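You operate a simulated robot arm through the tools that you are given. There is no shell and no other tool.

You run a simulated two-armed robot. Do the job below in one go: nothing can be reset, and whatever is moved stays where it is left.

TASK
Level the trestle beam with the spirit level and lock the jack again.
Fine: Leave the level on the beam, bubble between its lines.

Only the result counts: the job must be done as asked and must still hold three seconds after the hand-in. Knocking over, shifting, dropping, spilling or breaking anything else fails it.

THE ROBOT
Two 7-joint arms with two-finger grippers on one trunk that stands fixed in place. Base frame: the origin is at the foot of the trunk, x ahead of it, y to its left, z up. Units: cm, degrees, N and s.
The left shoulder is at [7.7, 16.4, 98.6], the right one opposite. With the tool pointing down near the work surface each hand reaches from about 10 to 74 cm from the base axis, measured 20 degrees to its own side. Payload 2.45 kg a hand.
The tool frame of a hand sits at the grasp point between the pads (the TCP): z along the fingers, y along the line on which they close. The tips reach 2.6 cm beyond it. The gripper opens to 9.6 cm; its body begins 6.9 cm behind the TCP.
Orientation is that of the tool frame in the base frame, as a unit quaternion [w, x, y, z]. With the fingers straight down and closing along the base's y, the tool's x points along the base's -x, its y along +y and its z along -z.

THE INTERFACE
- The arms move only by the tool apply_moves. It takes "left_series", "right_series" or both (then of equal length, played together; a hand with none holds still); each is a list of rows, each an object of numbers (a shift or turn left out is 0, a gripper value left out holds the last): "dx", "dy", "dz": the shift along the tool's x, y, z in cm; "wx", "wy", "wz": the turn, a rotation vector about the tool's x, y, z in degrees; "jaw": the opening, from 0 (shut) to 1 (fully open). In form: [{"dx": .., "dy": .., "dz": .., "wx": .., "wy": .., "wz": .., "jaw": ..}, ...]. A call has 1 to 20 rows; each row is the pose to reach, as a shift and turn from the pose commanded when the call began, along the tool's axes at that moment. Each row takes 0.2 s and may step no farther than 5 cm and 8.6 degrees from the row before; otherwise, or with a gripper value out of range, the whole call is refused. Where a pose cannot be reached the arm comes as near as it can. A force on the tool above 90 N (or 10 N above the force at the start of the call, whichever is more), or a blocked arm, ends the call early, and 0.2 s more pass. Each finger travels about 11.99 cm/s and halts on what it meets, pressing with about 22 N; the grip force reading is that of the motor and also rises with nothing between the fingers. The clock runs only during rows and for 0.2 s after the last one: add rows that repeat a pose to give the fingers time. It gives the time, the measured TCP pose, the force on the tool (base axes), the opening and the grip force at its end, in the units of the frame above (readings bear some noise), with the torque about the TCP (base axes, N m) and any sound that the robot's microphone picked up, and new pictures: "pictures" is both (left out), scene, wrist or none (wrist: the cameras of the hands that moved).
- Cameras (640 x 400 px; columns grow to the right, rows downward): "scene" is now at [21.29, 4.13, 145.21]; the picture's right is [0.49, -0.87, -0.00], its down [-0.69, -0.39, -0.61] and it looks along [0.53, 0.30, -0.79] (base axes); focal length 332 px, centre (320, 200). "left" rides on the left gripper at [8.2, -0.3, -9.8] in its tool frame; the picture's right is [0.04, 1.00, 0.00], its down [-0.73, 0.03, -0.68] and it looks along [-0.68, 0.03, 0.73] (tool axes); focal length 256 px, centre (320, 200). "right" rides on the right gripper at [8.2, 0.3, -9.8] in its tool frame; the picture's right is [-0.04, 1.00, 0.00], its down [-0.73, -0.03, -0.68] and it looks along [-0.68, -0.03, 0.73] (tool axes); focal length 256 px, centre (320, 200). There is no depth. A picture from a camera that has moved, and an enlarged one, comes with that camera's place and axes in the base frame and with its lens.
- slide_trunk(by): moves the trunk up (or, below 0, down) by that many cm; the arms and the scene camera ride with it, the base frame stays. It gives what a move gives, with no picture.
- head_to(pan, tilt): turns the head with the scene camera to pan (to the left, within 120 degrees either way) and tilt (down, from -29 to 69), counted from straight ahead of the robot (the tilt from the chest, where the trunk bows). It gives what a move gives, and a new picture of the scene camera.
- inspect(camera, box): a new picture of the part [left, top, right, bottom] of that camera's present view, enlarged. The clock stands still meanwhile.
- sign_off(): hands the job in; it is judged then, once.

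Places have to be worked out from the pictures, the camera data and where the tool is seen. Open the grippers and draw the arms clear of the work before you hand the job in, unless the task says otherwise.

The tools are called after "Request:" as name(argument=value, ...) on one line, values as JSON. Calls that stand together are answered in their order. apply_moves: Moves the arms, as the interface text tells. Its arguments: {"type":"object","properties":{"left_series":{"type":"array","items":{"type":"object","properties":{"dx":{"type":"number"},"dy":{"type":"number"},"dz":{"type":"number"},"wx":{"type":"number"},"wy":{"type":"number"},"wz":{"type":"number"},"jaw":{"type":"number"}}}},"right_series":{"type":"array","items":{"type":"object","properties":{"dx":{"type":"number"},"dy":{"type":"number"},"dz":{"type":"number"},"wx":{"type":"number"},"wy":{"type":"number"},"wz":{"type":"number"},"jaw":{"type":"number"}}}},"pictures":{"type":"string","enum":["both","scene","wrist","none"]}},"required":[]} The other tools are called the same way: slide_trunk (by) moves the trunk up or down; head_to (pan, tilt) turns the head that bears the scene camera; inspect (camera, box) takes an enlarged picture of a part of a camera's view; sign_off () hands the job in.

At the start:

```text
time_s: 0.0
left_tcp_pos: [35.72, 36.37, 103.55]
left_tcp_rot: [0.0, 0.0, 1.0, -0.001]
left_force: [0.6, -0.6, 0.1]
left_ft_torque: [-0.06, -0.04, -0.01]
left_opening: 9.61
left_grip_force: 0.0
right_tcp_pos: [45.22, 2.54, 108.21]
right_tcp_rot: [0.0, 0.002, 1.0, -0.001]
right_force: [-0.6, 0.7, 0.6]
right_ft_torque: [-0.01, 0.02, 0.01]
right_opening: 9.62
right_grip_force: 0.0
trunk travel left (down, up): [-15.9, 40.7]
head pan, tilt (commanded): [29.5, 51.8]
```

scene: 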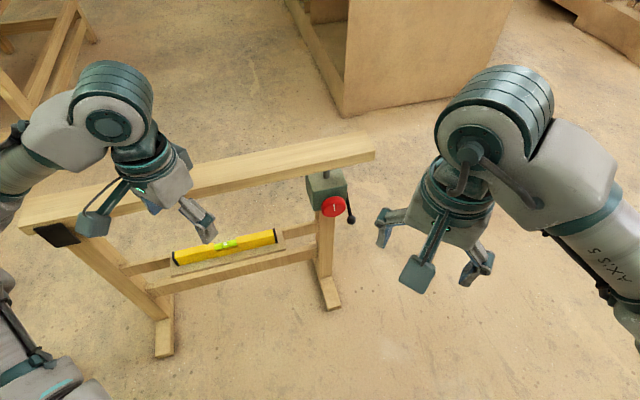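
right: 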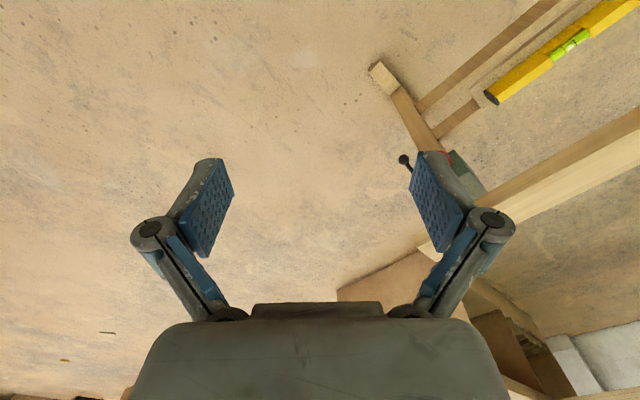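
left: 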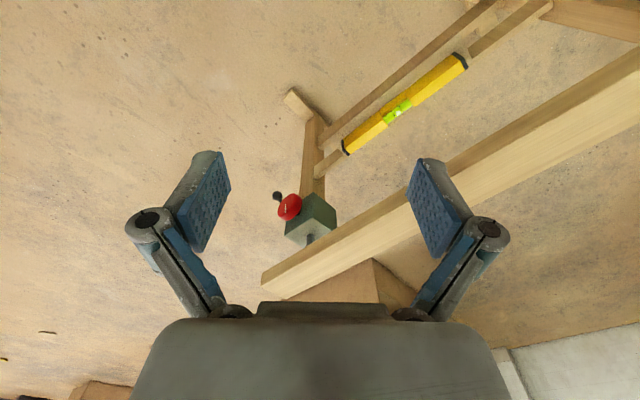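

I see a trestle with a beam, a jack with a red knob and a lever on its right end, and a yellow spirit level on a lower shelf. I'll enlarge the views to understand the jack and the level.

Request:
inspect(camera="scene", box=[280, 130, 400, 230])

Request:
inspect(camera="scene", box=[0, 120, 400, 370])

Request:
inspect(camera="left", box=[240, 40, 480, 300])

Request:
inspect(camera="right", box=[340, 0, 640, 260])

```text
4.00 times, centred on (340, 180) of scene
camera zoom: at [21.29, 4.13, 145.21], right [0.49, -0.87, 0.0], down [-0.69, -0.39, -0.61], along [0.53, 0.3, -0.79], focal length 1326 px, centre (240, 280)
```

zoom: 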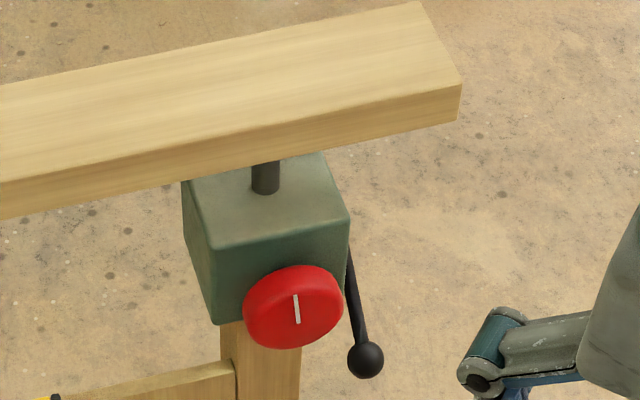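

```text
1.60 times, centred on (200, 245) of scene
camera zoom: at [21.29, 4.13, 145.21], right [0.49, -0.87, 0.0], down [-0.69, -0.39, -0.61], along [0.53, 0.3, -0.79], focal length 530 px, centre (512, 128)
```

zoom: 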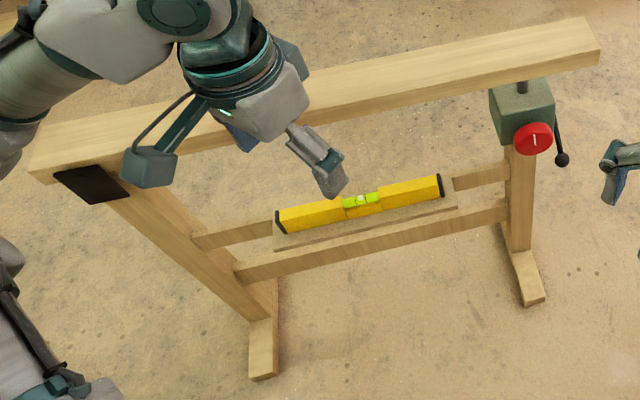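

```text
1.54 times, centred on (360, 170) of left
camera zoom: at [27.55, 36.06, 113.44], right [-0.04, 1.0, 0.0], down [0.73, 0.03, 0.68], along [0.68, 0.03, -0.73], focal length 394 px, centre (258, 246)
```

zoom: 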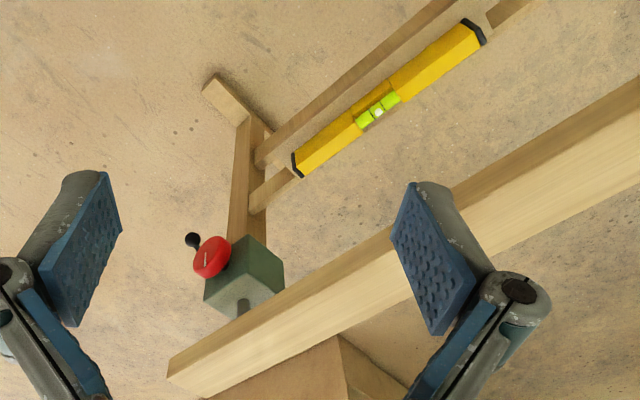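

```text
1.54 times, centred on (490, 130) of right
camera zoom: at [37.01, 2.9, 117.99], right [0.04, 1.0, 0.0], down [0.73, -0.03, 0.68], along [0.68, -0.03, -0.73], focal length 394 px, centre (58, 308)
```

zoom: 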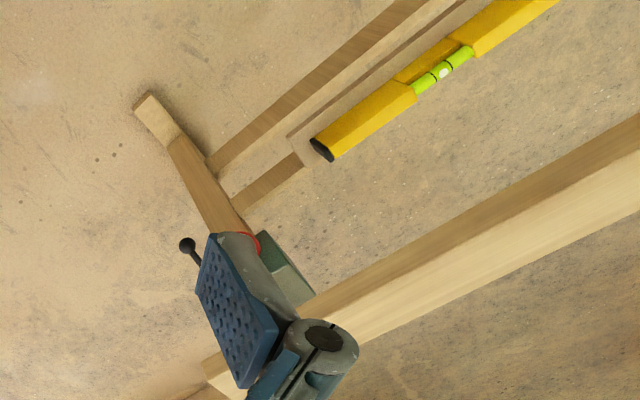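

The red knob is near (75.5, 30, 64.6) and the black lever ball near (79.7, 25.4, 55.5). The level lies at about (51, 54, 58), and the beam top is around z = 80, running at about 45°. I'll bring the left wrist camera closer to the jack to understand how it works.

Request:
apply_moves(left_series=[{"dx": -3, "dy": -1, "dz": 3}, {"dx": -6, "dy": -2, "dz": 6}, {"dx": -9, "dy": -3, "dz": 9}, {"dx": -12, "dy": -4, "dz": 12}, {"dx": -15, "dy": -5.5, "dz": 15}, {"dx": -18, "dy": -7, "dz": 18}, {"dx": -20, "dy": -8, "dz": 20}, {"dx": -20, "dy": -8, "dz": 20}])

```text
time_s: 1.8
left_tcp_pos: [55.55, 28.36, 84.11]
left_tcp_rot: [0.002, 0.0, 1.0, 0.0]
left_force: [-0.1, -0.4, 0.1]
left_ft_torque: [0.01, 0.01, -0.04]
left_opening: 9.6
left_grip_force: 0.0
right_tcp_pos: [44.86, 2.43, 108.45]
right_tcp_rot: [0.002, 0.001, 1.0, 0.0]
right_force: [0.6, -0.3, -0.1]
right_ft_torque: [-0.02, -0.01, 0.0]
right_opening: 9.61
right_grip_force: 0.1
trunk travel left (down, up): [-15.9, 40.7]
head pan, tilt (commanded): [29.5, 51.8]
camera scene: at [21.37, 4.05, 145.21], right [0.49, -0.87, 0.0], down [-0.69, -0.39, -0.61], along [0.53, 0.3, -0.79], focal length 332 px, centre (320, 200)
camera left: at [47.21, 27.97, 93.9], right [-0.04, 1.0, 0.0], down [0.73, 0.03, 0.68], along [0.68, 0.03, -0.73], focal length 256 px, centre (320, 200)
```

scene: 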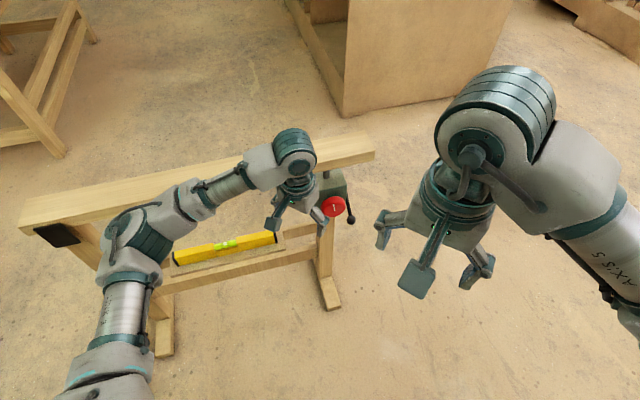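
left: 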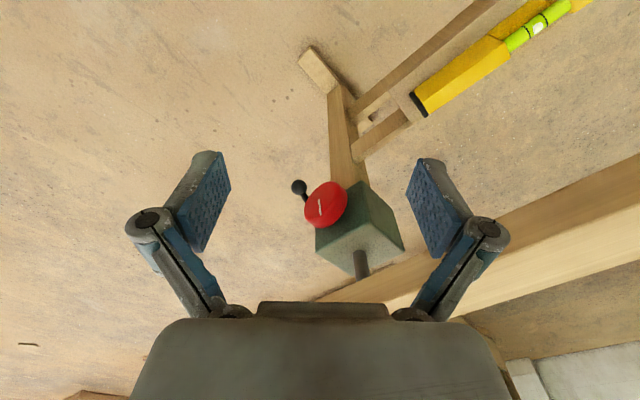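

Request:
inspect(camera="left", box=[270, 150, 430, 290])

Request:
inspect(camera="left", box=[340, 0, 640, 180])

Request:
inspect(camera="scene", box=[0, 170, 160, 270])

Request:
inspect(camera="scene", box=[160, 210, 320, 310])

```text
2.86 times, centred on (350, 220) of left
camera zoom: at [47.21, 27.97, 93.9], right [-0.04, 1.0, 0.0], down [0.73, 0.03, 0.68], along [0.68, 0.03, -0.73], focal length 731 px, centre (234, 143)
```

zoom: 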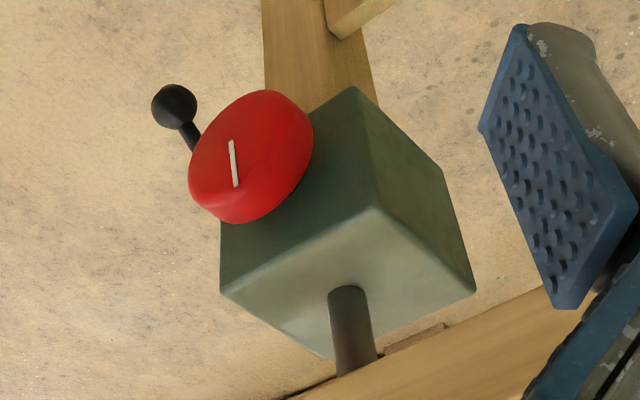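

```text
2.13 times, centred on (490, 90) of left
camera zoom: at [47.21, 27.97, 93.9], right [-0.04, 1.0, 0.0], down [0.73, 0.03, 0.68], along [0.68, 0.03, -0.73], focal length 546 px, centre (-43, 435)
```

zoom: 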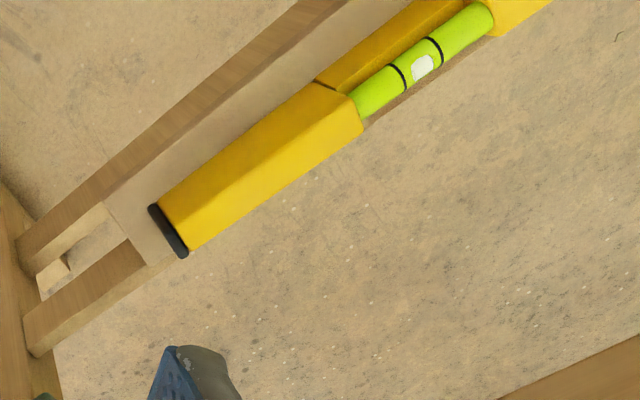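

```text
4.00 times, centred on (80, 220) of scene
camera zoom: at [21.37, 4.05, 145.21], right [0.49, -0.87, 0.0], down [-0.69, -0.39, -0.61], along [0.53, 0.3, -0.79], focal length 1326 px, centre (1280, 120)
```

zoom: 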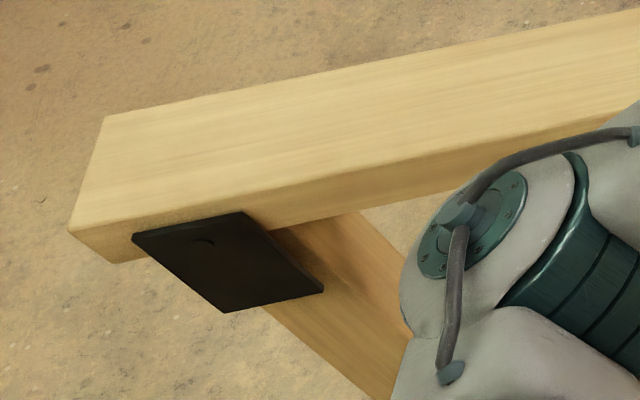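

```text
4.00 times, centred on (240, 260) of scene
camera zoom: at [21.37, 4.05, 145.21], right [0.49, -0.87, 0.0], down [-0.69, -0.39, -0.61], along [0.53, 0.3, -0.79], focal length 1326 px, centre (640, -40)
```

zoom: 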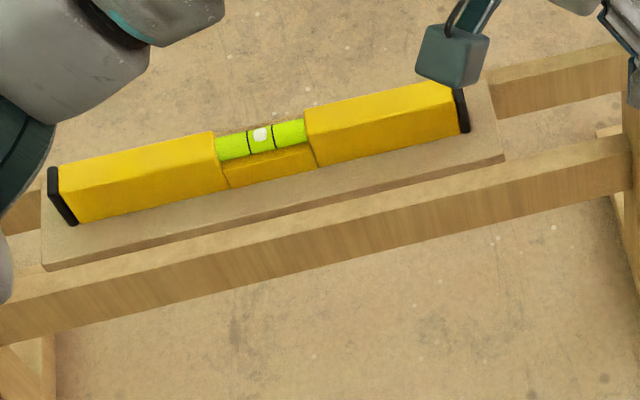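

The beam is hinged at its left end and carried by the jack rod at its right end. The knob has a white mark on the front, and the lever is on the right side. I'll move the right arm out of the way and swing the left wrist camera round to see the lever side of the jack.

Request:
apply_moves(right_series=[{"dy": -5}, {"dy": -10}, {"dy": -15}, {"dy": -20}, {"dy": -24}, {"dy": -24}, {"dy": -24}, {"dy": -24}, {"dy": -24}, {"dy": -24}, {"dy": -24}, {"dy": -24}], left_series=[{}, {}, {}, {"dx": -1, "dy": -3, "dz": 1, "wz": -6}, {"dx": -2, "dy": -6, "dz": 2, "wz": -13}, {"dx": -3, "dy": -9, "dz": 3, "wz": -20}, {"dx": -4, "dy": -12, "dz": 4, "wz": -27}, {"dx": -5, "dy": -14, "dz": 5, "wz": -34}, {"dx": -6, "dy": -16, "dz": 6, "wz": -41}, {"dx": -7.5, "dy": -18, "dz": 7, "wz": -48}, {"dx": -8.5, "dy": -18.4, "dz": 8, "wz": -54}, {"dx": -8.5, "dy": -18.4, "dz": 8, "wz": -54}])

```text
time_s: 4.4
left_tcp_pos: [64.02, 9.84, 75.96]
left_tcp_rot: [0.002, -0.455, 0.891, 0.0]
left_force: [0.3, -0.5, -1.0]
left_ft_torque: [0.03, -0.03, 0.01]
left_opening: 9.61
left_grip_force: 0.0
right_tcp_pos: [44.79, -21.85, 108.17]
right_tcp_rot: [0.002, -0.001, 1.0, 0.001]
right_force: [0.8, -0.5, 0.7]
right_ft_torque: [-0.02, 0.03, -0.01]
right_opening: 9.58
right_grip_force: 0.0
trunk travel left (down, up): [-15.9, 40.7]
head pan, tilt (commanded): [29.5, 51.8]
camera scene: at [21.43, 3.61, 145.21], right [0.49, -0.87, 0.0], down [-0.69, -0.39, -0.61], along [0.53, 0.3, -0.79], focal length 332 px, centre (320, 200)
camera right: at [36.61, -21.48, 118.03], right [0.04, 1.0, 0.0], down [0.73, -0.03, 0.68], along [0.68, -0.03, -0.73], focal length 256 px, centre (320, 200)
camera left: at [59.39, 2.96, 85.58], right [-0.83, 0.55, 0.0], down [0.4, 0.61, 0.68], along [0.38, 0.57, -0.73], focal length 256 px, centre (320, 200)
```

scene: 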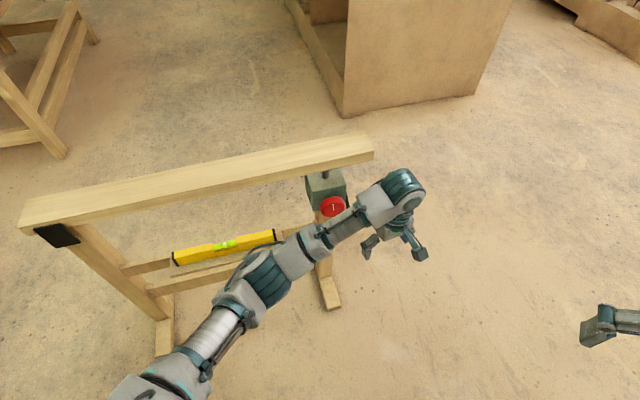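
right: 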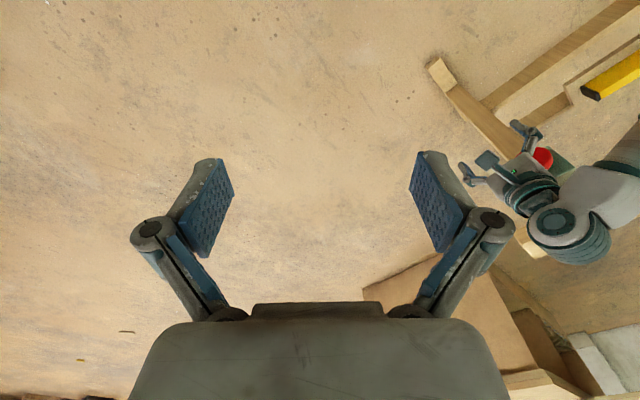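
left: 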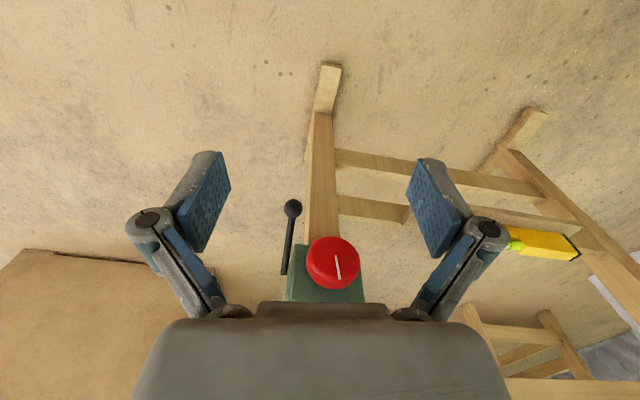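

Request:
inspect(camera="left", box=[250, 180, 410, 310])

Request:
inspect(camera="scene", box=[280, 130, 440, 230])

Request:
inspect(camera="scene", box=[0, 120, 400, 370])

```text
3.08 times, centred on (330, 245) of left
camera zoom: at [59.39, 2.96, 85.58], right [-0.83, 0.55, 0.0], down [0.4, 0.61, 0.68], along [0.38, 0.57, -0.73], focal length 788 px, centre (289, 62)
```

zoom: 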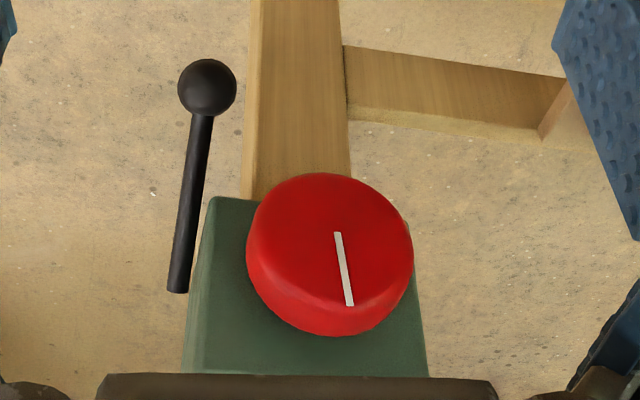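

```text
4.00 times, centred on (360, 180) of scene
camera zoom: at [21.43, 3.61, 145.21], right [0.49, -0.87, 0.0], down [-0.69, -0.39, -0.61], along [0.53, 0.3, -0.79], focal length 1326 px, centre (160, 280)
```

zoom: 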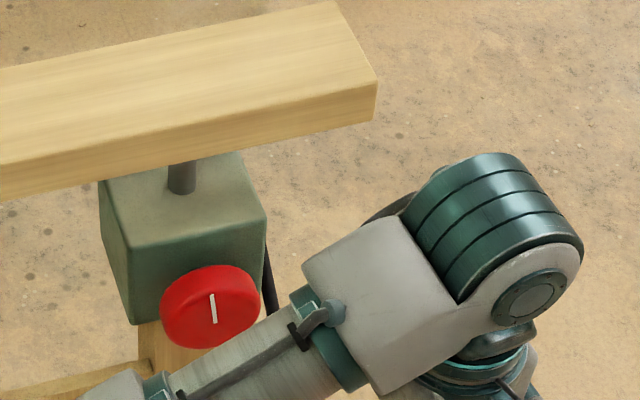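

```text
1.60 times, centred on (200, 245) of scene
camera zoom: at [21.43, 3.61, 145.21], right [0.49, -0.87, 0.0], down [-0.69, -0.39, -0.61], along [0.53, 0.3, -0.79], focal length 530 px, centre (512, 128)
```

zoom: 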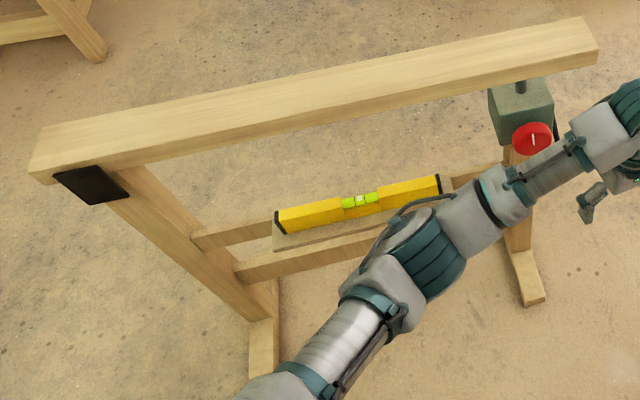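

From these views the lever pivots on the jack's right side and its ball points toward me and down. The ball is at about (79.5, 25.4, 55.7), and the knob face is centred near (74.6, 29.4, 65.4). Now I'll take the left wrist camera to the level's left end to measure the level, shelf and beam before picking.

Request:
apply_moves(left_series=[{"dx": -1.447, "dy": 3.5875, "dz": -0.25, "wz": 6.19}, {"dx": -2.894, "dy": 7.175, "dz": -0.5, "wz": 12.38}, {"dx": -4.341, "dy": 10.76, "dz": -0.75, "wz": 18.57}, {"dx": -5.788, "dy": 14.35, "dz": -1, "wz": 24.76}, {"dx": -7.235, "dy": 17.94, "dz": -1.25, "wz": 30.95}, {"dx": -8.682, "dy": 21.53, "dz": -1.5, "wz": 37.14}, {"dx": -10.13, "dy": 25.11, "dz": -1.75, "wz": 43.33}, {"dx": -11.58, "dy": 28.7, "dz": -2, "wz": 49.52}, {"dx": -13.02, "dy": 32.29, "dz": -2.25, "wz": 55.71}, {"dx": -14.47, "dy": 35.88, "dz": -2.5, "wz": 61.9}, {"dx": -15.92, "dy": 39.46, "dz": -2.75, "wz": 68.09}, {"dx": -17.36, "dy": 43.05, "dz": -3, "wz": 74.28}, {"dx": -18.81, "dy": 46.64, "dz": -3.25, "wz": 80.47}, {"dx": -20.26, "dy": 50.23, "dz": -3.5, "wz": 86.66}, {"dx": -21.7, "dy": 53.8, "dz": -3.75, "wz": 92.85}, {"dx": -23.15, "dy": 57.4, "dz": -4, "wz": 99.1}, {"dx": -23.15, "dy": 57.4, "dz": -4, "wz": 99.1}])

```text
time_s: 8.0
left_tcp_pos: [31.27, 62.27, 79.91]
left_tcp_rot: [0.001, 0.384, 0.923, 0.001]
left_force: [-0.2, 0.4, -0.6]
left_ft_torque: [0.01, 0.0, -0.01]
left_opening: 9.59
left_grip_force: 0.0
right_tcp_pos: [44.95, -21.69, 108.26]
right_tcp_rot: [0.0, 0.001, 1.0, -0.001]
right_force: [0.6, 0.2, -0.2]
right_ft_torque: [0.02, 0.01, 0.01]
right_opening: 9.58
right_grip_force: 0.0
trunk travel left (down, up): [-15.9, 40.7]
head pan, tilt (commanded): [29.5, 51.8]
camera scene: at [21.21, 4.04, 145.22], right [0.49, -0.87, 0.0], down [-0.69, -0.39, -0.61], along [0.53, 0.3, -0.79], focal length 332 px, centre (320, 200)
camera left: at [25.11, 67.91, 89.61], right [0.68, 0.73, 0.0], down [0.54, -0.5, 0.68], along [0.5, -0.46, -0.73], focal length 256 px, centre (320, 200)
```

scene: 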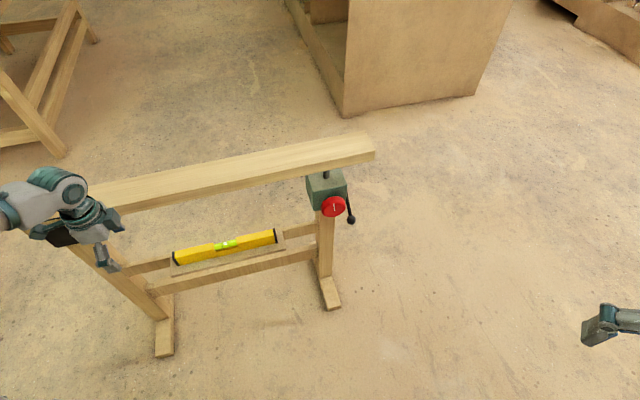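
left: 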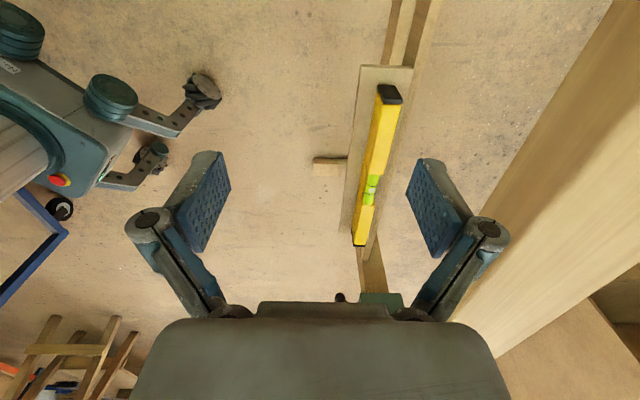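

Request:
inspect(camera="left", box=[300, 50, 460, 170])

Request:
inspect(camera="left", box=[300, 150, 460, 270])

Request:
inspect(camera="scene", box=[160, 220, 300, 290])

```text
3.33 times, centred on (380, 110) of left
camera zoom: at [25.11, 67.91, 89.61], right [0.68, 0.73, 0.0], down [0.54, -0.5, 0.68], along [0.5, -0.46, -0.73], focal length 853 px, centre (120, 500)
```

zoom: 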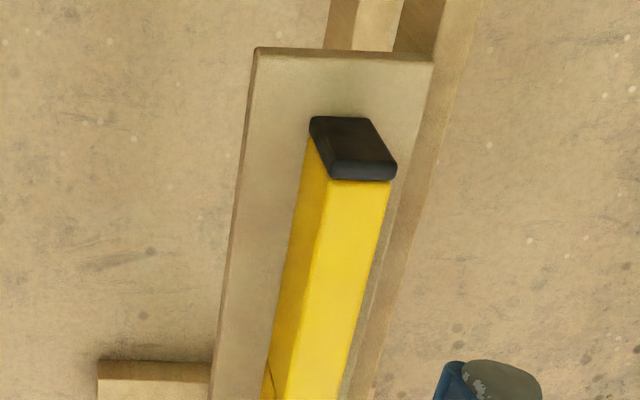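

```text
3.33 times, centred on (380, 210) of left
camera zoom: at [25.11, 67.91, 89.61], right [0.68, 0.73, 0.0], down [0.54, -0.5, 0.68], along [0.5, -0.46, -0.73], focal length 853 px, centre (120, 167)
```

zoom: 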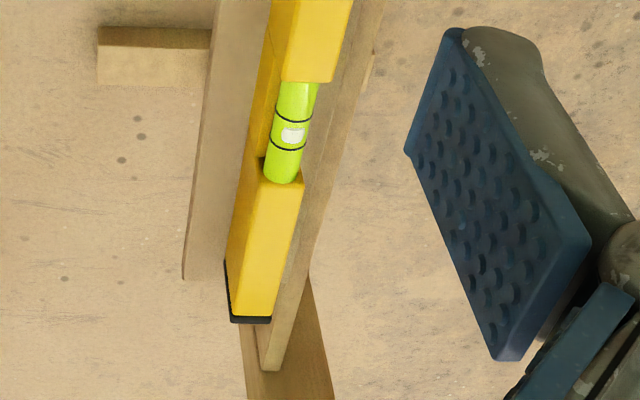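

```text
4.57 times, centred on (230, 255) of scene
camera zoom: at [21.21, 4.04, 145.22], right [0.49, -0.87, 0.0], down [-0.69, -0.39, -0.61], along [0.53, 0.3, -0.79], focal length 1516 px, centre (731, -51)
```

zoom: 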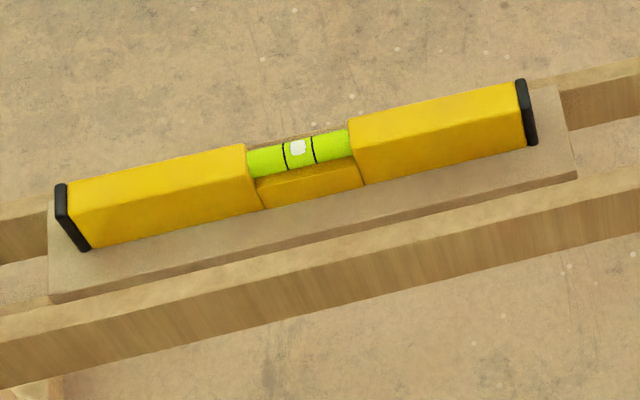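

Request:
inspect(camera="scene", box=[165, 235, 205, 275])

Request:
inspect(camera="scene", box=[205, 225, 255, 265])

Request:
inspect(camera="scene", box=[255, 220, 295, 260])

Request:
inspect(camera="left", box=[380, 0, 640, 380])

```text
10.00 times, centred on (185, 255) of scene
camera zoom: at [21.21, 4.04, 145.22], right [0.49, -0.87, 0.0], down [-0.69, -0.39, -0.61], along [0.53, 0.3, -0.79], focal length 3315 px, centre (1670, -350)
```

zoom: 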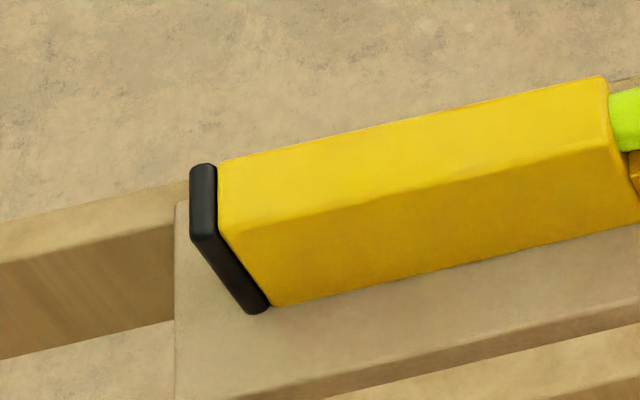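

```text
10.00 times, centred on (230, 245) of scene
camera zoom: at [21.21, 4.04, 145.22], right [0.49, -0.87, 0.0], down [-0.69, -0.39, -0.61], along [0.53, 0.3, -0.79], focal length 3315 px, centre (1220, -250)
```

zoom: 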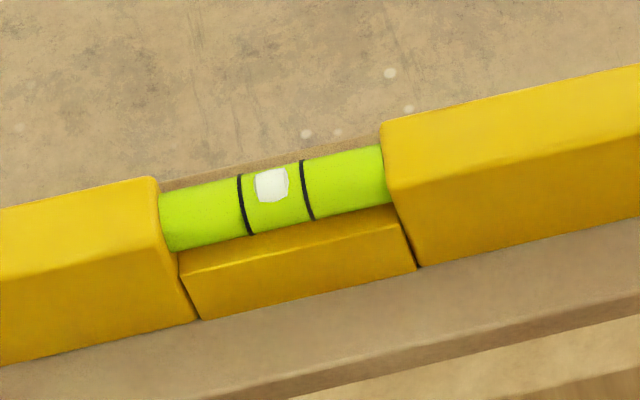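

```text
10.00 times, centred on (275, 240) of scene
camera zoom: at [21.21, 4.04, 145.22], right [0.49, -0.87, 0.0], down [-0.69, -0.39, -0.61], along [0.53, 0.3, -0.79], focal length 3315 px, centre (770, -200)
```

zoom: 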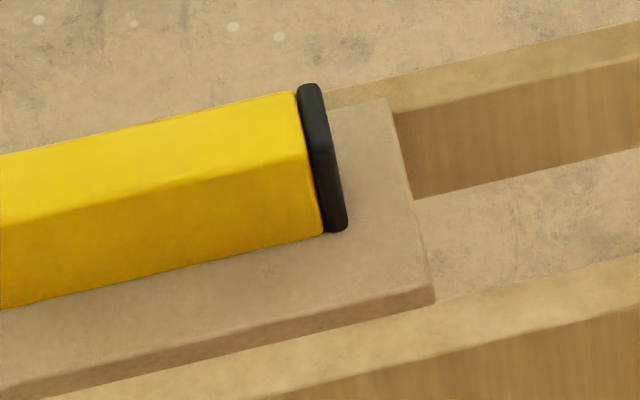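

```text
1.05 times, centred on (510, 190) of left (not enlarged: the box is as wide or as high as the picture)
camera zoom: at [25.11, 67.91, 89.61], right [0.68, 0.73, 0.0], down [0.54, -0.5, 0.68], along [0.5, -0.46, -0.73], focal length 270 px, centre (120, 210)
```

zoom: 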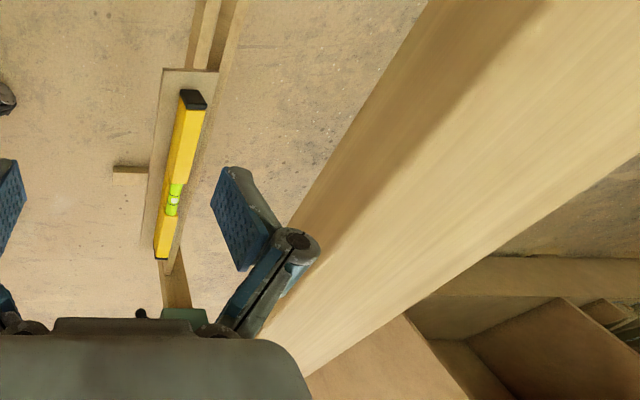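

The level measures about 31 × 2.4 × 5 cm, with its centre near (52, 55) and its top at z ≈ 56. It sits slightly in front of and below the beam, so a vertical hand would hit the beam. I'll approach with the fingers tilted about 17° forward, gripping the left block just beside the notch, and go to a pre-grasp pose first.

Request:
apply_moves(left_series=[{"dx": -3, "dy": -0.1, "dz": 0.4, "wx": -3, "jaw": 0.57}, {"dx": -6, "dy": -0.1, "dz": 0.8, "wx": -6}, {"dx": -9, "dy": -0.2, "dz": 1.2, "wx": -9}, {"dx": -12, "dy": -0.2, "dz": 1.6, "wx": -13}, {"dx": -14, "dy": -0.2, "dz": 1.9, "wx": -17}, {"dx": -14, "dy": 1, "dz": 5, "wx": -17}, {"dx": -14, "dy": 2.2, "dz": 8, "wx": -17}, {"dx": -14, "dy": 3.5, "dz": 11, "wx": -17}, {"dx": -13.9, "dy": 4.8, "dz": 14, "wx": -17}, {"dx": -13.9, "dy": 4.8, "dz": 14, "wx": -17}])

```text
time_s: 10.2
left_tcp_pos: [44.36, 55.94, 66.06]
left_tcp_rot: [0.058, 0.379, 0.913, 0.138]
left_force: [-0.5, 0.3, -0.5]
left_ft_torque: [0.01, -0.01, -0.02]
left_opening: 5.45
left_grip_force: 0.0
right_tcp_pos: [44.88, -21.68, 108.25]
right_tcp_rot: [0.002, 0.001, 1.0, 0.0]
right_force: [0.2, 0.9, 0.0]
right_ft_torque: [-0.01, -0.04, 0.04]
right_opening: 9.59
right_grip_force: 0.1
trunk travel left (down, up): [-15.9, 40.7]
head pan, tilt (commanded): [29.5, 51.8]
camera scene: at [21.2, 4.0, 145.23], right [0.49, -0.87, 0.0], down [-0.69, -0.39, -0.61], along [0.54, 0.3, -0.79], focal length 332 px, centre (320, 200)
camera left: at [36.19, 59.49, 75.33], right [0.65, 0.7, 0.29], down [0.39, -0.64, 0.66], along [0.65, -0.31, -0.69], focal length 256 px, centre (320, 200)
```

scene: 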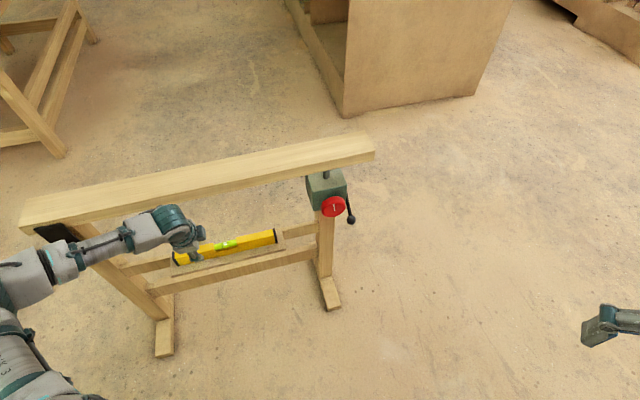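
left: 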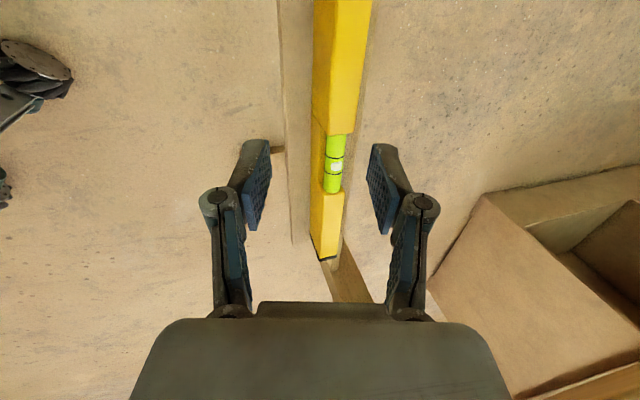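

Request:
inspect(camera="left", box=[240, 40, 400, 160])

Request:
inspect(camera="left", box=[240, 140, 400, 260])

Request:
inspect(camera="scene", box=[130, 190, 290, 290])

```text
3.33 times, centred on (320, 100) of left
camera zoom: at [36.19, 59.49, 75.33], right [0.65, 0.7, 0.29], down [0.39, -0.64, 0.66], along [0.65, -0.31, -0.69], focal length 853 px, centre (320, 533)
```

zoom: 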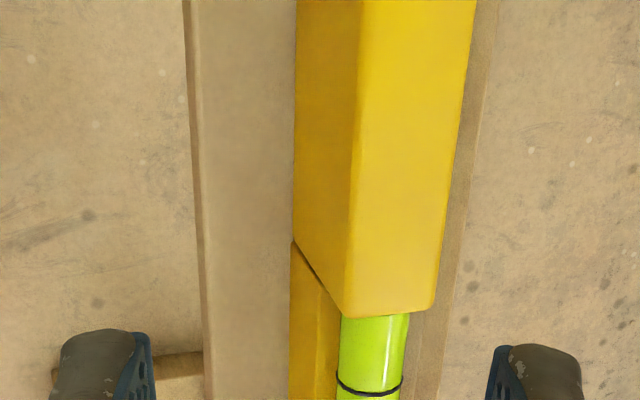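

```text
3.33 times, centred on (320, 200) of left
camera zoom: at [36.19, 59.49, 75.33], right [0.65, 0.7, 0.29], down [0.39, -0.64, 0.66], along [0.65, -0.31, -0.69], focal length 853 px, centre (320, 200)
```

zoom: 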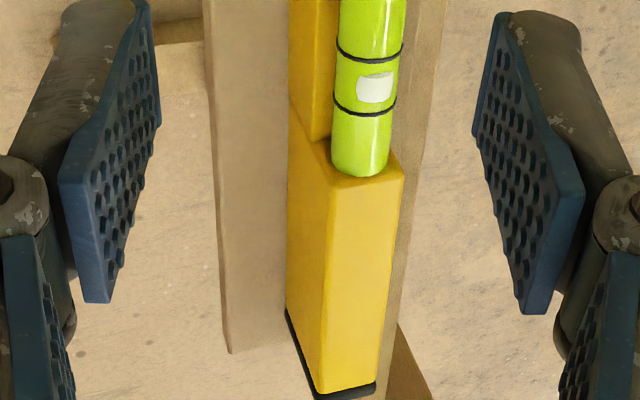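

```text
4.00 times, centred on (210, 240) of scene
camera zoom: at [21.2, 4.0, 145.23], right [0.49, -0.87, 0.0], down [-0.69, -0.39, -0.61], along [0.54, 0.3, -0.79], focal length 1326 px, centre (760, 40)
```

zoom: 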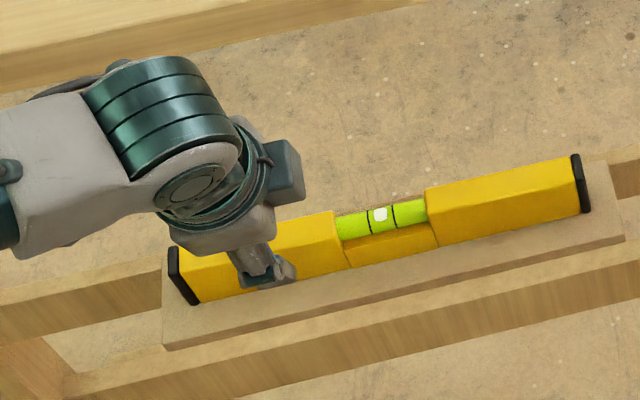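

The level sits slightly toward the far finger. In tool axes its top centre is about 2.1 cm along +y and 11 cm ahead of the TCP. I'll shift about 1 cm along tool y, open a bit more, and descend along the tool axis around the left block.

Request:
apply_moves(left_series=[{"dx": -0.4, "dy": 0.6, "dz": 0, "jaw": 0.66}, {"dx": -0.8, "dy": 1.05, "dz": 1.5}, {"dx": -0.8, "dy": 1.05, "dz": 3.5}, {"dx": -0.8, "dy": 1.05, "dz": 5.5}, {"dx": -0.8, "dy": 1.05, "dz": 7}, {"dx": -0.8, "dy": 1.05, "dz": 7}])

```text
time_s: 11.6
left_tcp_pos: [47.22, 57.57, 59.33]
left_tcp_rot: [0.058, 0.379, 0.913, 0.138]
left_force: [-0.1, 0.0, -0.9]
left_ft_torque: [0.01, -0.01, 0.0]
left_opening: 6.33
left_grip_force: 0.1
right_tcp_pos: [44.83, -21.61, 108.25]
right_tcp_rot: [0.002, 0.001, 1.0, -0.001]
right_force: [0.4, 0.7, 0.8]
right_ft_torque: [0.0, 0.01, 0.01]
right_opening: 9.61
right_grip_force: 0.0
trunk travel left (down, up): [-15.9, 40.7]
head pan, tilt (commanded): [29.5, 51.8]
camera scene: at [21.25, 3.99, 145.22], right [0.49, -0.87, 0.0], down [-0.69, -0.39, -0.61], along [0.53, 0.3, -0.79], focal length 332 px, centre (320, 200)
camera left: at [39.02, 61.06, 68.75], right [0.65, 0.7, 0.29], down [0.39, -0.64, 0.66], along [0.65, -0.31, -0.69], focal length 256 px, centre (320, 200)
```

scene: 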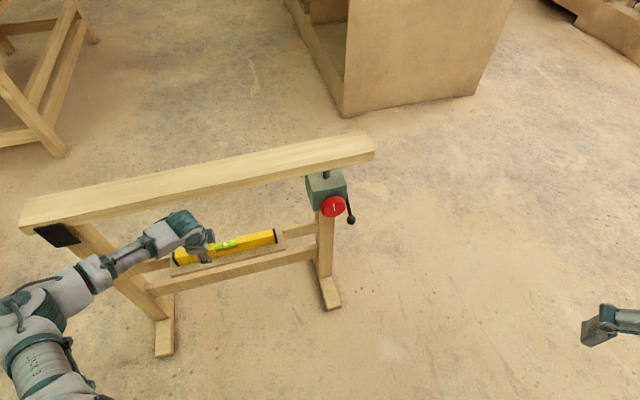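
left: 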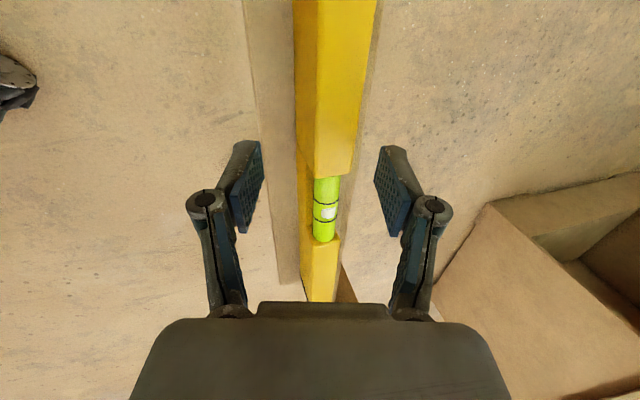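

The level now sits centred between the fingers as planned. I'll descend the last 4.3 cm and check before closing.

Request:
apply_moves(left_series=[{"dz": 1.2}, {"dz": 2.4}, {"dz": 3.4}, {"dz": 4.2}, {"dz": 4.2}])

Request:
inspect(camera="scene", box=[150, 190, 270, 280])

```text
time_s: 12.8
left_tcp_pos: [47.99, 58.28, 55.49]
left_tcp_rot: [0.058, 0.379, 0.913, 0.137]
left_force: [-0.1, 0.0, -0.4]
left_ft_torque: [-0.01, 0.02, 0.0]
left_opening: 6.32
left_grip_force: 0.1
right_tcp_pos: [44.74, -21.68, 108.26]
right_tcp_rot: [0.001, 0.0, 1.0, 0.0]
right_force: [0.5, -0.4, 0.1]
right_ft_torque: [0.01, -0.02, 0.01]
right_opening: 9.57
right_grip_force: 0.1
trunk travel left (down, up): [-15.9, 40.7]
head pan, tilt (commanded): [29.5, 51.8]
camera scene: at [21.26, 3.98, 145.22], right [0.49, -0.87, 0.0], down [-0.69, -0.39, -0.61], along [0.53, 0.3, -0.79], focal length 332 px, centre (320, 200)
camera left: at [39.9, 61.84, 64.68], right [0.65, 0.7, 0.29], down [0.4, -0.64, 0.66], along [0.65, -0.31, -0.69], focal length 256 px, centre (320, 200)
```

scene: 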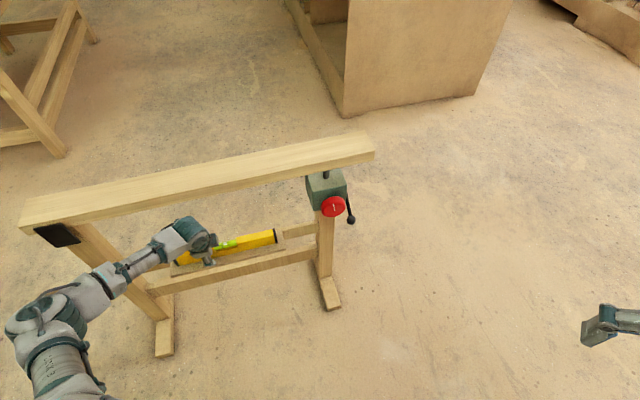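
left: 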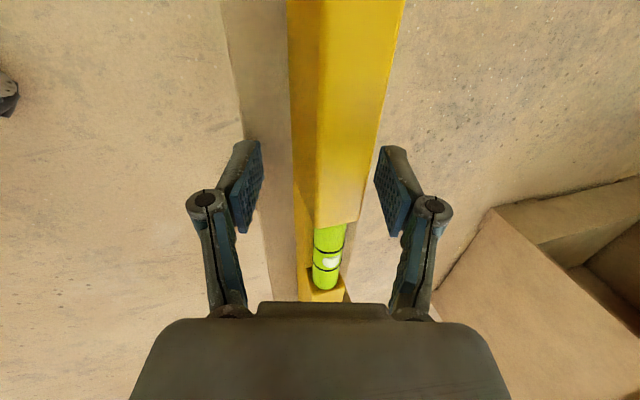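

```text
4.44 times, centred on (210, 235) of scene
camera zoom: at [21.26, 3.98, 145.22], right [0.49, -0.87, 0.0], down [-0.69, -0.39, -0.61], along [0.53, 0.3, -0.79], focal length 1474 px, centre (809, 44)
```

zoom: 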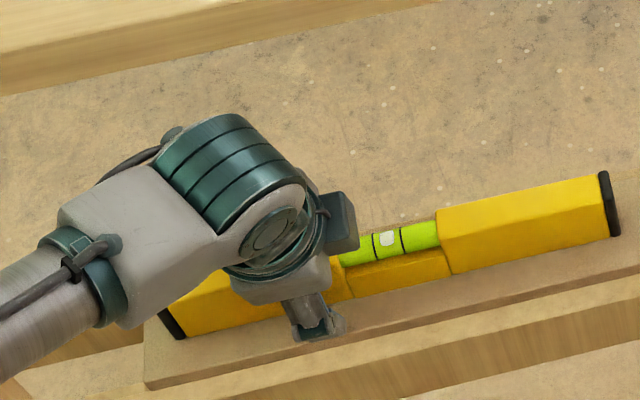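

No contact yet and the level is centred between the fingers, so I'll close the jaw in steps and let the level roll flush with the pads.

Request:
apply_moves(left_series=[{"jaw": 0.5}, {"jaw": 0.4}, {"jaw": 0.33}, {"jaw": 0.28}, {"jaw": 0.24}, {"jaw": 0.2}, {"jaw": 0.15}, {"jaw": 0.15}])

Request:
inspect(camera="scene", box=[150, 190, 270, 280])

```text
time_s: 14.6
left_tcp_pos: [47.95, 58.25, 55.45]
left_tcp_rot: [0.058, 0.379, 0.913, 0.138]
left_force: [0.1, 0.0, 0.8]
left_ft_torque: [0.15, 0.19, -0.1]
left_opening: 2.67
left_grip_force: 21.7
right_tcp_pos: [44.76, -21.62, 108.15]
right_tcp_rot: [0.001, 0.001, 1.0, 0.001]
right_force: [-0.3, 0.7, 0.5]
right_ft_torque: [0.01, 0.0, 0.03]
right_opening: 9.59
right_grip_force: 0.0
trunk travel left (down, up): [-15.9, 40.7]
head pan, tilt (commanded): [29.5, 51.8]
camera scene: at [21.27, 3.96, 145.22], right [0.49, -0.87, 0.0], down [-0.69, -0.39, -0.61], along [0.53, 0.3, -0.79], focal length 332 px, centre (320, 200)
camera left: at [39.9, 61.84, 64.69], right [0.65, 0.7, 0.29], down [0.4, -0.64, 0.66], along [0.65, -0.31, -0.69], focal length 256 px, centre (320, 200)
```

scene: 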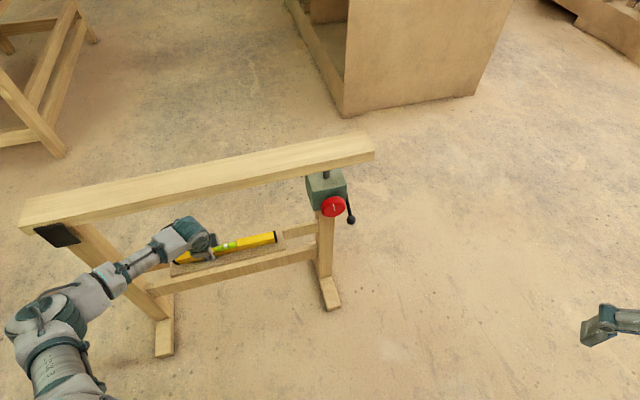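
left: 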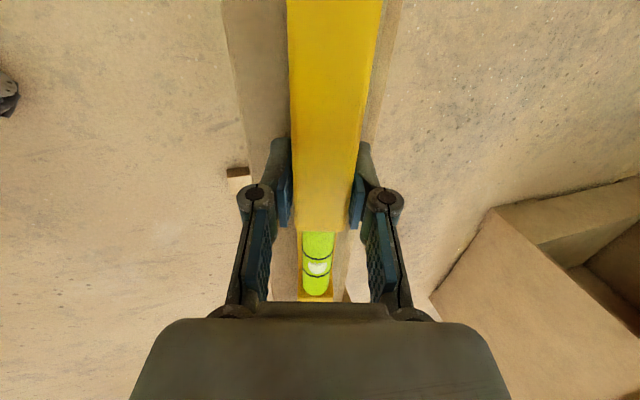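

```text
4.44 times, centred on (210, 235) of scene
camera zoom: at [21.27, 3.96, 145.22], right [0.49, -0.87, 0.0], down [-0.69, -0.39, -0.61], along [0.53, 0.3, -0.79], focal length 1474 px, centre (809, 44)
```

zoom: 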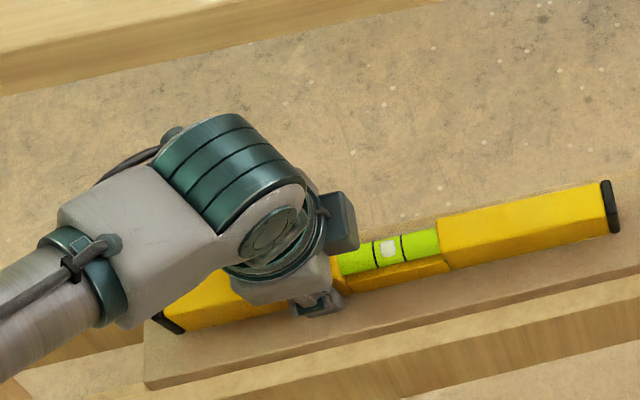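

The grip holds at 21.7 N and the level rolled flush with the pads. I'll back off along the approach line, then lift it clear of the beam front.

Request:
apply_moves(left_series=[{"dz": -0.8, "jaw": 0.1}, {"dz": -2}, {"dz": -4}, {"dz": -6}, {"dz": -8.5}, {"dz": -11}, {"dy": 0.7, "dz": -14}, {"dy": 1.4, "dz": -17}, {"dy": 2.1, "dz": -20}, {"dy": 2.8, "dz": -23}, {"dy": 3.5, "dz": -26}, {"dy": 4.2, "dz": -29}, {"dy": 4.9, "dz": -32}, {"dy": 5.5, "dz": -34.5}, {"dy": 5.87, "dz": -36.3}, {"dy": 5.87, "dz": -36.3}])

Request:
inspect(camera="scene", box=[130, 110, 330, 240])

```text
time_s: 18.0
left_tcp_pos: [44.48, 54.68, 91.64]
left_tcp_rot: [0.058, 0.379, 0.913, 0.137]
left_force: [-0.2, -0.4, -2.0]
left_ft_torque: [0.1, 0.14, 0.0]
left_opening: 2.68
left_grip_force: 22.6
right_tcp_pos: [44.9, -21.62, 108.2]
right_tcp_rot: [0.001, 0.001, 1.0, 0.001]
right_force: [0.2, -0.6, 0.6]
right_ft_torque: [-0.02, -0.04, 0.02]
right_opening: 9.62
right_grip_force: 0.0
trunk travel left (down, up): [-15.9, 40.7]
head pan, tilt (commanded): [29.5, 51.8]
camera scene: at [21.31, 4.03, 145.2], right [0.49, -0.87, 0.0], down [-0.69, -0.39, -0.61], along [0.53, 0.3, -0.79], focal length 332 px, centre (320, 200)
camera left: at [36.36, 58.2, 101.0], right [0.65, 0.7, 0.29], down [0.4, -0.64, 0.66], along [0.65, -0.31, -0.69], focal length 256 px, centre (320, 200)
```

scene: 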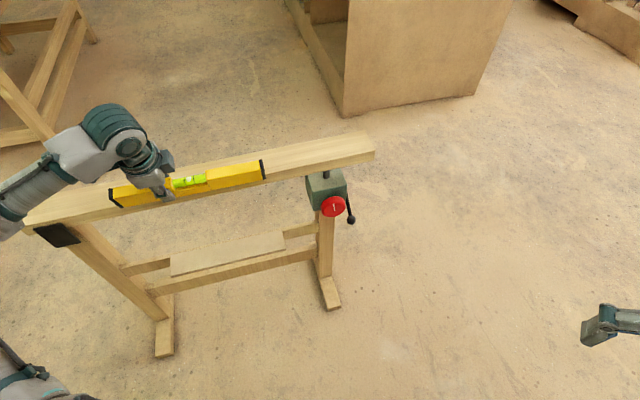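
left: 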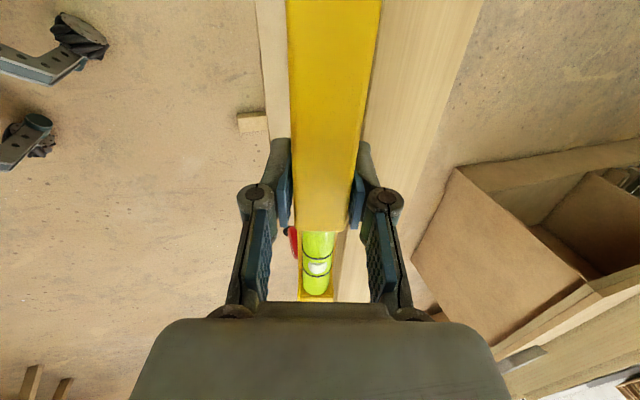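

```text
3.08 times, centred on (230, 175) of scene
camera zoom: at [21.31, 4.03, 145.2], right [0.49, -0.87, 0.0], down [-0.69, -0.39, -0.61], along [0.53, 0.3, -0.79], focal length 1020 px, centre (597, 277)
```

zoom: 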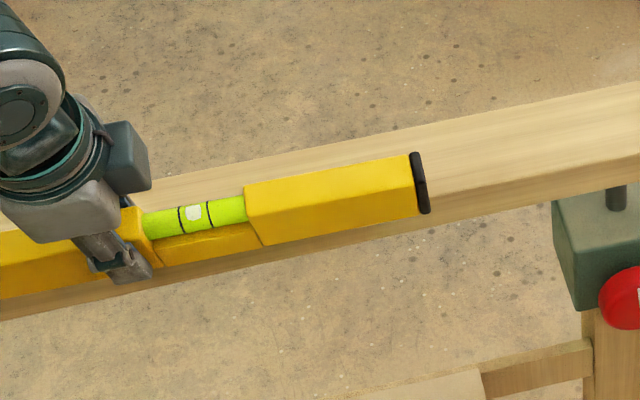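

The level is lifted, weighs about 2 N, and sits square in the grip. I'll carry it over the beam and reduce the tilt to about 6° to test reach, staying some 6 cm above the beam top.

Request:
apply_moves(left_series=[{"dx": 0, "dy": 1.5, "dz": 0.6, "wx": 1.8}, {"dx": 0, "dy": 3.2, "dz": 1.2, "wx": 3.6}, {"dx": -0.1, "dy": 5, "dz": 1.8, "wx": 5.4}, {"dx": -0.1, "dy": 6.8, "dz": 2.5, "wx": 7.2}, {"dx": -0.2, "dy": 8.5, "dz": 3.1, "wx": 9}, {"dx": -0.2, "dy": 10, "dz": 3.76, "wx": 11}, {"dx": -0.2, "dy": 10, "dz": 3.76, "wx": 11}])

Request:
inspect(camera="scene", box=[100, 100, 340, 250])

```text
time_s: 19.6
left_tcp_pos: [52.08, 62.11, 91.3]
left_tcp_rot: [0.022, 0.383, 0.922, 0.049]
left_force: [-0.5, -0.2, -3.6]
left_ft_torque: [0.09, 0.08, 0.02]
left_opening: 2.65
left_grip_force: 22.3
right_tcp_pos: [44.76, -21.6, 108.27]
right_tcp_rot: [0.002, 0.001, 1.0, 0.0]
right_force: [-1.0, 0.5, 0.0]
right_ft_torque: [-0.02, -0.01, 0.0]
right_opening: 9.61
right_grip_force: 0.0
trunk travel left (down, up): [-15.9, 40.7]
head pan, tilt (commanded): [29.5, 51.8]
camera scene: at [21.31, 4.07, 145.21], right [0.49, -0.87, 0.0], down [-0.69, -0.39, -0.61], along [0.53, 0.3, -0.79], focal length 332 px, centre (320, 200)
camera left: at [45.32, 66.99, 100.93], right [0.68, 0.73, 0.11], down [0.49, -0.55, 0.68], along [0.55, -0.41, -0.73], focal length 256 px, centre (320, 200)
```

scene: 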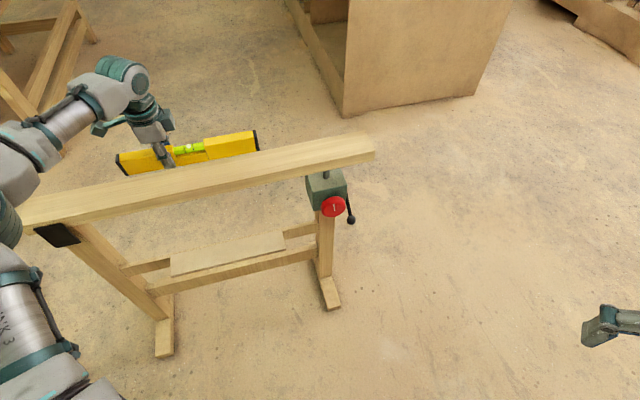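
left: 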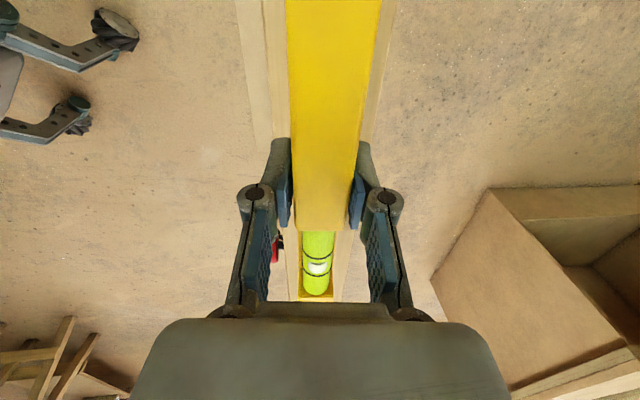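

```text
2.67 times, centred on (220, 175) of scene
camera zoom: at [21.31, 4.07, 145.21], right [0.49, -0.87, 0.0], down [-0.69, -0.39, -0.61], along [0.53, 0.3, -0.79], focal length 884 px, centre (587, 267)
```

zoom: 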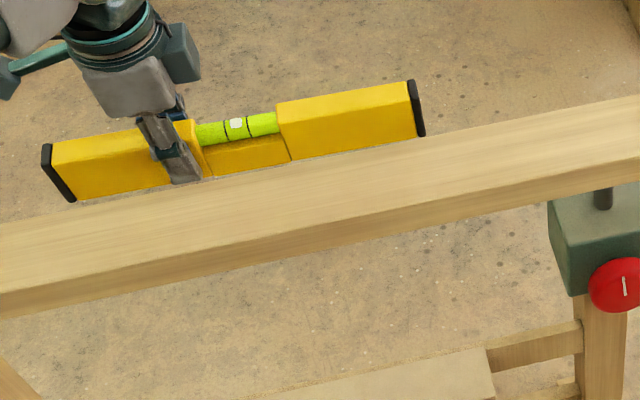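

Request:
inspect(camera="left", box=[200, 0, 440, 150])

```text
2.67 times, centred on (320, 75) of left
camera zoom: at [45.32, 66.99, 100.93], right [0.68, 0.73, 0.11], down [0.49, -0.55, 0.68], along [0.55, -0.41, -0.73], focal length 683 px, centre (320, 533)
```

zoom: 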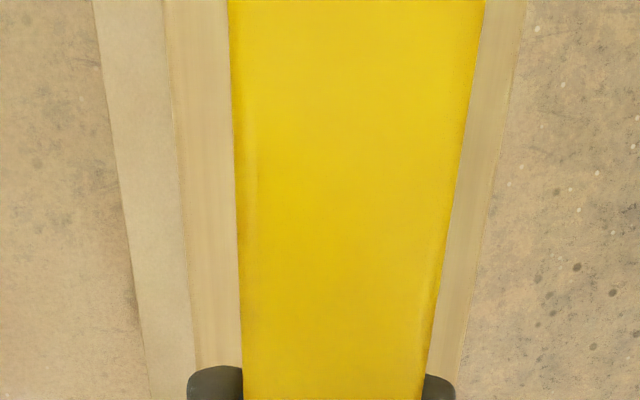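

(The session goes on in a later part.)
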